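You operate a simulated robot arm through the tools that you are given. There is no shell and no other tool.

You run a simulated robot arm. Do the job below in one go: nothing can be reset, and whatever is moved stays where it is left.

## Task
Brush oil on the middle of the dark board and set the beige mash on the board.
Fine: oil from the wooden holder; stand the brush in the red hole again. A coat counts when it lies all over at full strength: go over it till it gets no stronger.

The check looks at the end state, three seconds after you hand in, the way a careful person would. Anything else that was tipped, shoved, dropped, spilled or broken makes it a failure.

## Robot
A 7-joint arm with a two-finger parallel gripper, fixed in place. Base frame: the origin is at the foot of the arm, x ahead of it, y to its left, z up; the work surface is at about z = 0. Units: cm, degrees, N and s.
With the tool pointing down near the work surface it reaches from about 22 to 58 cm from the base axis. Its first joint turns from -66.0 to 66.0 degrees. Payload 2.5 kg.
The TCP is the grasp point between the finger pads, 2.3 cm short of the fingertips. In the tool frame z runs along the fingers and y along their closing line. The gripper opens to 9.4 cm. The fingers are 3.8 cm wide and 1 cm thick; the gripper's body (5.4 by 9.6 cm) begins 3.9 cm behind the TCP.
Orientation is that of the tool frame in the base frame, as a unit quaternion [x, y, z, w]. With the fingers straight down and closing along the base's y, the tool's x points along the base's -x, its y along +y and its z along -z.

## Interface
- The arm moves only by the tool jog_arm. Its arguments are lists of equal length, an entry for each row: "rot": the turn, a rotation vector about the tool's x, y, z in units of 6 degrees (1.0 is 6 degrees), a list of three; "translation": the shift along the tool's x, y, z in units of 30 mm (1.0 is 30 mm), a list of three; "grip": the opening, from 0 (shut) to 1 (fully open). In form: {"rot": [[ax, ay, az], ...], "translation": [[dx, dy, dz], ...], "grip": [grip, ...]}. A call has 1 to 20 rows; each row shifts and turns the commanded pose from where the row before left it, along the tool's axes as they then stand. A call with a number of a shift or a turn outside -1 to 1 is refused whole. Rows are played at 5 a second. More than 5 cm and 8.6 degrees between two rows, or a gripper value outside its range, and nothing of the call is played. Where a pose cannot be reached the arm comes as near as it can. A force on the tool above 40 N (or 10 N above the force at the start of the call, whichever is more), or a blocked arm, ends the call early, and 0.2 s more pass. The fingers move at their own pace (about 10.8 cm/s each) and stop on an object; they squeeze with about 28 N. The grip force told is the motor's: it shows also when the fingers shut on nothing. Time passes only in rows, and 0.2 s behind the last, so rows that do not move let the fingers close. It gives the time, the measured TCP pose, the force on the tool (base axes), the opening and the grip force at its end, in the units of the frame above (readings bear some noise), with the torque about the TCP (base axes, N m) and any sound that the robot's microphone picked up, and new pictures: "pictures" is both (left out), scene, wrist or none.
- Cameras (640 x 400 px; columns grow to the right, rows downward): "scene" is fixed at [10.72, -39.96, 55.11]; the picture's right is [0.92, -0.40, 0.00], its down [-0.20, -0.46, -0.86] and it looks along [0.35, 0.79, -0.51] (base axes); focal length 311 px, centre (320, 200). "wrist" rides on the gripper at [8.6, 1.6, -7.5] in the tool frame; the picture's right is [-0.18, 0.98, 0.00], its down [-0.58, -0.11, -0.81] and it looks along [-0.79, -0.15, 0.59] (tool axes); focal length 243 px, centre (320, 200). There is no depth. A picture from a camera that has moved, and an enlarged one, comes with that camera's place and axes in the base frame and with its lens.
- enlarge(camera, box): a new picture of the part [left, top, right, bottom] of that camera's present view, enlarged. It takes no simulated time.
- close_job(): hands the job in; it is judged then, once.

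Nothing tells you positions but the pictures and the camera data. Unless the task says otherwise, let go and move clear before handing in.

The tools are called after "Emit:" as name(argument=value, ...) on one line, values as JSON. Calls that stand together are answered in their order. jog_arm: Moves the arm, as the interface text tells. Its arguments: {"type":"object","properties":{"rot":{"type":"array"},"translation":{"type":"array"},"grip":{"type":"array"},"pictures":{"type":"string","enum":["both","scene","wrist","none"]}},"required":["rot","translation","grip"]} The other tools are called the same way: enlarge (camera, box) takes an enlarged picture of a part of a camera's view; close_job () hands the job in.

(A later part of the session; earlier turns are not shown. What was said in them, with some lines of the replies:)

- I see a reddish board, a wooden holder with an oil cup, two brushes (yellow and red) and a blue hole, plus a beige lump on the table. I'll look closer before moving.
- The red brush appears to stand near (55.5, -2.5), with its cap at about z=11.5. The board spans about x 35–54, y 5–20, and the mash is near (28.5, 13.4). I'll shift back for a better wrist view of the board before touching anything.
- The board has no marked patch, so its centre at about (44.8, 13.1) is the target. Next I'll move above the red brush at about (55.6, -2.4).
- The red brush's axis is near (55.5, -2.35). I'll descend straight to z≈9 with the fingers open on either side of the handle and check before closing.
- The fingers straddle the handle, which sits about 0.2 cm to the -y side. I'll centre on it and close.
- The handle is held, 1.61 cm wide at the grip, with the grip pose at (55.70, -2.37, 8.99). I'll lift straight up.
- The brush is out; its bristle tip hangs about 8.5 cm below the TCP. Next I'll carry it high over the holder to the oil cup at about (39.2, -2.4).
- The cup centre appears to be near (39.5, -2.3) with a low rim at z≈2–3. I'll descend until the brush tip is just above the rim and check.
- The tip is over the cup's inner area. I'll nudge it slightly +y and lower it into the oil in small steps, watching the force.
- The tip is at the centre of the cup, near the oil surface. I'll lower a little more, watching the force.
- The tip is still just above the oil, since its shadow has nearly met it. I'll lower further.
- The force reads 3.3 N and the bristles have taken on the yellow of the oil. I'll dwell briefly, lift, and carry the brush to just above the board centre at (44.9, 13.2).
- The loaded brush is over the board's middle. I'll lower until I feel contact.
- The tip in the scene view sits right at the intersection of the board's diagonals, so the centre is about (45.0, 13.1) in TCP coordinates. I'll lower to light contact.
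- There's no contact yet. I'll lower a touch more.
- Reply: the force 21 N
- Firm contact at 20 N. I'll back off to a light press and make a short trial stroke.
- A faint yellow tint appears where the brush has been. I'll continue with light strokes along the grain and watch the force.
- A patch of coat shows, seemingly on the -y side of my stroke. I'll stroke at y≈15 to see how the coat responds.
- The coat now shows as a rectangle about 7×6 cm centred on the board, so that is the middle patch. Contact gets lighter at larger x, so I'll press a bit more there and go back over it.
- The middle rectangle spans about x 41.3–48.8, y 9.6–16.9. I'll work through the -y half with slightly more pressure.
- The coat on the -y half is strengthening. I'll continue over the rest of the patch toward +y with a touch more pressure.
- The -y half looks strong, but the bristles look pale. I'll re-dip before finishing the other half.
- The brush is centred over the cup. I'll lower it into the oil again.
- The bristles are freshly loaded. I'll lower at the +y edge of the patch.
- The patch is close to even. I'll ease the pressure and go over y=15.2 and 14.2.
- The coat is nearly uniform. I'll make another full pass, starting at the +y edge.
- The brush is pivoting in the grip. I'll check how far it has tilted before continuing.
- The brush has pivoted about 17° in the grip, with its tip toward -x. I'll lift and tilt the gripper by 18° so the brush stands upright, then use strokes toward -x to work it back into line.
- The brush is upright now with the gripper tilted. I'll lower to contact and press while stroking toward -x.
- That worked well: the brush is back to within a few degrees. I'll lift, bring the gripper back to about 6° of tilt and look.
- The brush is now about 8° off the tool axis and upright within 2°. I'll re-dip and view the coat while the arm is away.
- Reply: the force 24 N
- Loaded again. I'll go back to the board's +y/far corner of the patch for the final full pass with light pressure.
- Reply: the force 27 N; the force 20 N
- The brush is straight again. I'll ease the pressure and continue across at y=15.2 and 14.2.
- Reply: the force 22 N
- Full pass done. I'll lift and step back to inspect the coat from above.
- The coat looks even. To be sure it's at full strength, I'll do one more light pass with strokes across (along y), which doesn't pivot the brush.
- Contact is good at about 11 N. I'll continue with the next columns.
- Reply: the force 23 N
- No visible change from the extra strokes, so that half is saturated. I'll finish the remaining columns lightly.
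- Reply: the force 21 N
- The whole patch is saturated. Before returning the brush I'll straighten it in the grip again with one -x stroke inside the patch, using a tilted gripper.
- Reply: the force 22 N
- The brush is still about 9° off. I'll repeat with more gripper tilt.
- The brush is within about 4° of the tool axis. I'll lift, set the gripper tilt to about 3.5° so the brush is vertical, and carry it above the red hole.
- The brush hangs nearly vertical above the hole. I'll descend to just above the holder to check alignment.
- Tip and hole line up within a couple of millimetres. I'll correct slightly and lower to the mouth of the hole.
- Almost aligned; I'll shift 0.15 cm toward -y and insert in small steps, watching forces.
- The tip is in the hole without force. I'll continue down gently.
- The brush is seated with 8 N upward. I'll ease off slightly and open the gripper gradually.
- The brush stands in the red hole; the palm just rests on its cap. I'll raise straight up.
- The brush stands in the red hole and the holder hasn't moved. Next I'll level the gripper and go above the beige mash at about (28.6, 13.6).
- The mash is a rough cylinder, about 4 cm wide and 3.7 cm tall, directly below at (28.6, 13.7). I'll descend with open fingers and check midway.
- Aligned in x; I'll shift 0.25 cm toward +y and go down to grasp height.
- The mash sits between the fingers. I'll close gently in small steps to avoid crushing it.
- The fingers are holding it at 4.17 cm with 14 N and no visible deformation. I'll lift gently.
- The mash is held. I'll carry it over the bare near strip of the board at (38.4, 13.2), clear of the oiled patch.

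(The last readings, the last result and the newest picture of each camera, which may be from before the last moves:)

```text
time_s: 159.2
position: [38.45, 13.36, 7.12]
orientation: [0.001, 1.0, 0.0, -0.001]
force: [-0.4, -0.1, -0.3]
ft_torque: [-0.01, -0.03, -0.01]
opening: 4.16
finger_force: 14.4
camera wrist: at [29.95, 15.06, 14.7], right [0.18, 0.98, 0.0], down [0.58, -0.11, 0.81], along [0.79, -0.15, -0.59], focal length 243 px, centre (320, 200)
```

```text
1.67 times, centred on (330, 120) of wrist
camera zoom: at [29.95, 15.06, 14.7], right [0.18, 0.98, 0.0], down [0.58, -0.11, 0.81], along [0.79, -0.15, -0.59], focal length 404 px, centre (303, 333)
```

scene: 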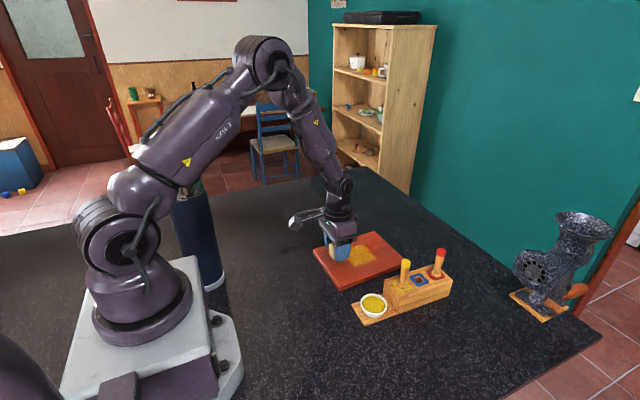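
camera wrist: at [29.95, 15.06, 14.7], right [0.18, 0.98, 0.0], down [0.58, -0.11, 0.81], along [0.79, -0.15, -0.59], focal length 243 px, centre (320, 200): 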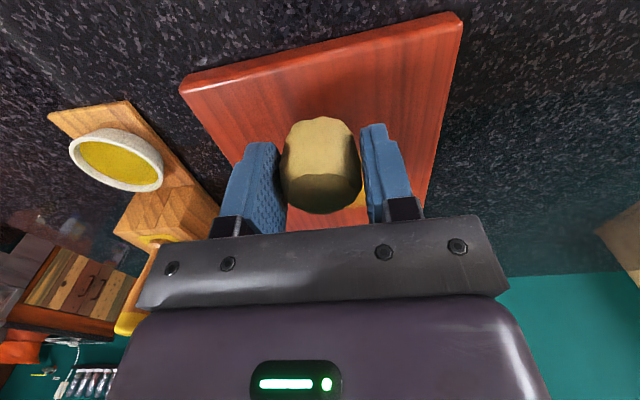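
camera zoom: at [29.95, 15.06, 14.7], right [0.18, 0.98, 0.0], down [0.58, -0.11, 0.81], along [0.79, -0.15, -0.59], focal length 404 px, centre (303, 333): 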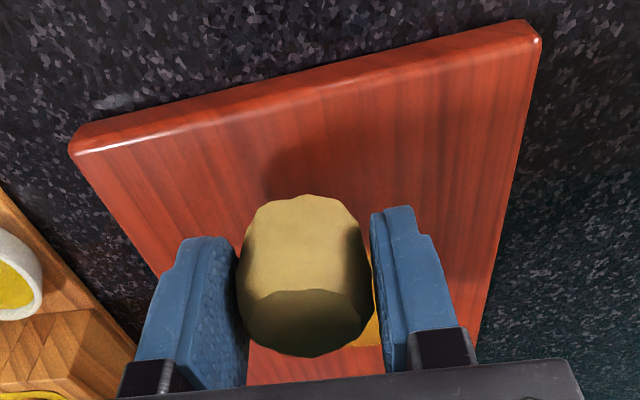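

It's above the near strip of the board. I'll lower gently onto it.

Emit:
jog_arm(rot=[[0, 0, 0], [0, 0, 0], [0, 0, 0], [0, 0, 0], [0, 0, 0]], translation=[[0, 0, 0.3], [0, 0, 0.3], [0, 0, 0.2], [0, 0, 0.05], [0, 0, 0]], grip=[0.42, 0.42, 0.42, 0.42, 0.42], pictures="none")

Emit:
enlarge(camera="wrist", box=[160, 0, 500, 240])

Emit:
enlarge(camera="scene", box=[300, 200, 410, 300])

```text
time_s: 160.4
position: [38.42, 13.18, 4.59]
orientation: [0.001, 1.0, -0.001, 0.0]
force: [-4.3, -1.8, 11.7]
ft_torque: [-0.02, 0.06, 0.01]
opening: 4.15
finger_force: 14.2
```

```text
1.67 times, centred on (330, 120) of wrist
camera zoom: at [29.9, 15.0, 12.17], right [0.18, 0.98, 0.0], down [0.58, -0.11, 0.81], along [0.79, -0.15, -0.59], focal length 404 px, centre (303, 333)
```

zoom: 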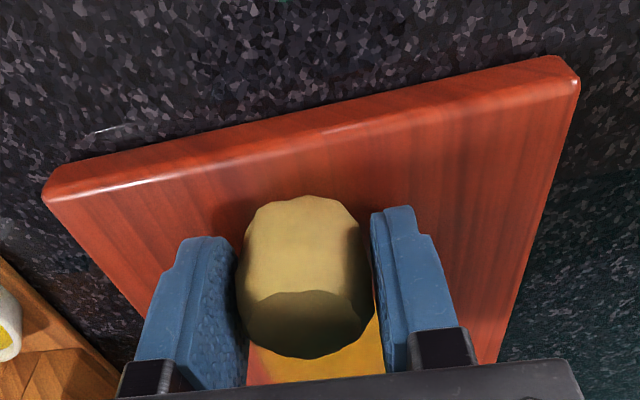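

```text
4.00 times, centred on (355, 250) of scene
camera zoom: at [10.72, -39.96, 55.11], right [0.92, -0.4, 0.0], down [-0.2, -0.46, -0.86], along [0.35, 0.79, -0.51], focal length 1245 px, centre (180, 0)
```

zoom: 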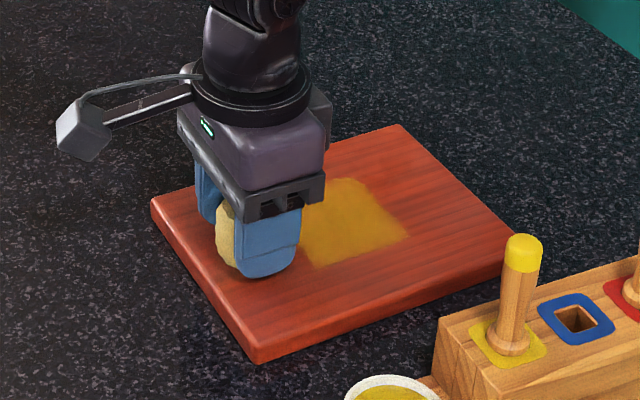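

It's resting on the board at 11.7 N. I'll ease off and open slowly.

Emit:
jog_arm(rot=[[0, 0, 0], [0, 0, 0], [0, 0, 0], [0, 0, 0], [0, 0, 0], [0, 0, 0]], translation=[[0, 0, -0.025], [0, 0, 0], [0, 0, 0], [0, 0, 0], [0, 0, 0], [0, 0, 0]], grip=[0.42, 0.43, 0.45, 0.48, 0.55, 0.65], pictures="none")

Emit:
enlarge(camera="wrist", box=[160, 0, 500, 240])

```text
time_s: 161.8
position: [38.51, 13.28, 4.72]
orientation: [0.001, 1.0, 0.0, 0.0]
force: [0.6, -0.7, 0.4]
ft_torque: [0.01, -0.02, -0.01]
opening: 6.14
finger_force: 0.1
```

```text
1.67 times, centred on (330, 120) of wrist
camera zoom: at [29.89, 15.0, 12.2], right [0.18, 0.98, 0.0], down [0.58, -0.11, 0.81], along [0.79, -0.15, -0.59], focal length 404 px, centre (303, 333)
```

zoom: 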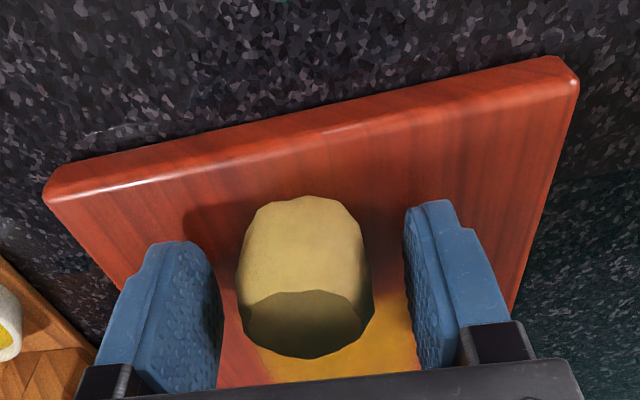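

The mash stands free on the board. I'll rise straight up and back off to inspect everything.

Emit:
jog_arm(rot=[[0, 0, 0], [0, 0, 0], [0, 0, 0], [0, 0, 0], [0, 0, 0], [0, 0, 0], [0, 0, 0], [0, 0, 0], [0, 0, 0], [0, 0, 0], [0, 0, 0], [0, 0, 0]], translation=[[0, 0, -0.2], [0, 0, -0.5], [0, 0, -0.8], [0, 0, -0.9], [0, 0, -0.9], [0, 0, -0.9], [0, 0, -0.9], [0.6, 0, -0.9], [0.8, 0, -0.9], [0.8, 0, -0.9], [0, 0, -0.9], [0, 0, 0]], grip=[0.8, 1, 1, 1, 1, 1, 1, 1, 1, 1, 1, 1])

Emit:
enlarge(camera="scene", box=[300, 220, 460, 330])

Emit:
enlarge(camera="wrist", box=[200, 0, 420, 180])

```text
time_s: 164.4
position: [31.8, 13.14, 30.84]
orientation: [-0.001, 1.0, 0.0, -0.001]
force: [-0.3, -0.5, 0.9]
ft_torque: [-0.04, 0.02, 0.03]
opening: 9.4
finger_force: 0.1
camera wrist: at [23.2, 14.92, 38.39], right [0.18, 0.98, 0.0], down [0.58, -0.11, 0.81], along [0.79, -0.15, -0.59], focal length 243 px, centre (320, 200)
```

scene: 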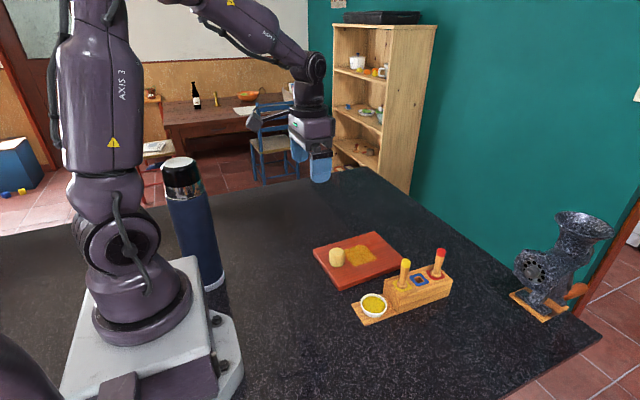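
wrist: 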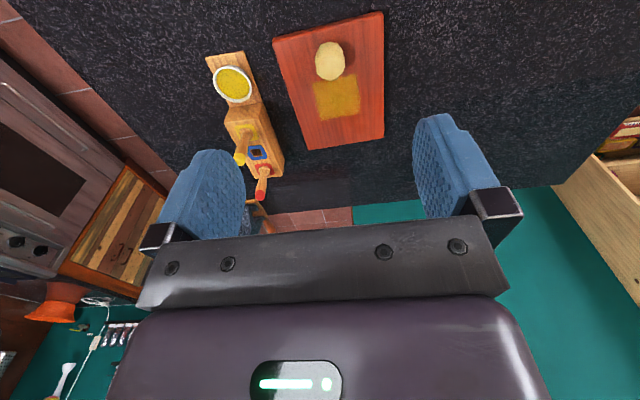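

```text
3.64 times, centred on (380, 275) of scene
camera zoom: at [10.72, -39.96, 55.11], right [0.92, -0.4, 0.0], down [-0.2, -0.46, -0.86], along [0.35, 0.79, -0.51], focal length 1132 px, centre (102, -73)
```

zoom: 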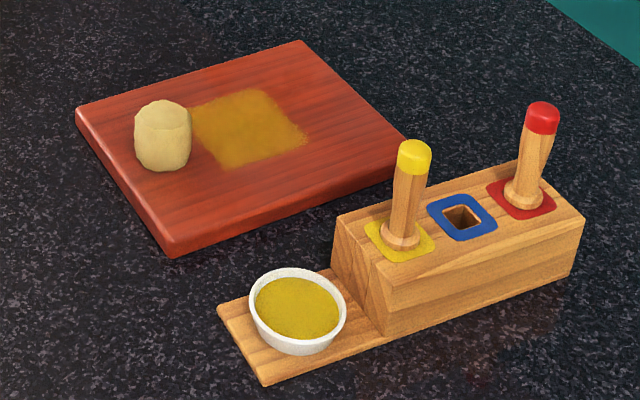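

```text
2.22 times, centred on (310, 90) of wrist
camera zoom: at [23.2, 14.92, 38.39], right [0.18, 0.98, 0.0], down [0.58, -0.11, 0.81], along [0.79, -0.15, -0.59], focal length 539 px, centre (342, 444)
```

zoom: 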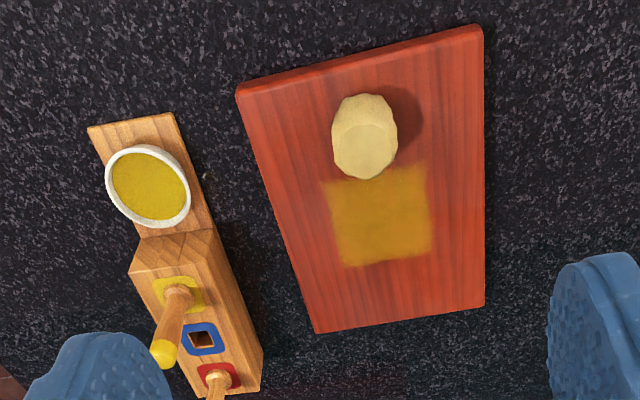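

The oil coat is even and centred on the board, and it stopped getting stronger on the last pass. The mash stands on the bare near part of the board, the red brush is back in the red hole, and nothing else has moved. The gripper is open and clear, so I'm handing in.

Emit:
close_job()

```text
The job is handed in.
```

The job is handed in. The middle of the board is oiled, the mash is on the board, and the red brush is standing in the red hole again.

- **Oil coat:** the middle of the board has an even, roughly 7 × 7 cm square of oil. I went over the whole patch several times with three dips from the holder's cup. The last strokes made no visible difference, so I take it to be at full strength; I could judge that only from the pictures.
- **Mash:** it stands on the bare strip of the board nearest the arm, just beside the oiled patch. I gripped it at about 14 N and it showed no dents.
- **Brush:** it tilted in the gripper while brushing, so I straightened it before putting it back. In the final picture it stands in the red hole.
- **Everything else:** the holder, the cup, the yellow brush and the board look unmoved, and I saw no spills. The gripper is open and clear of the table.
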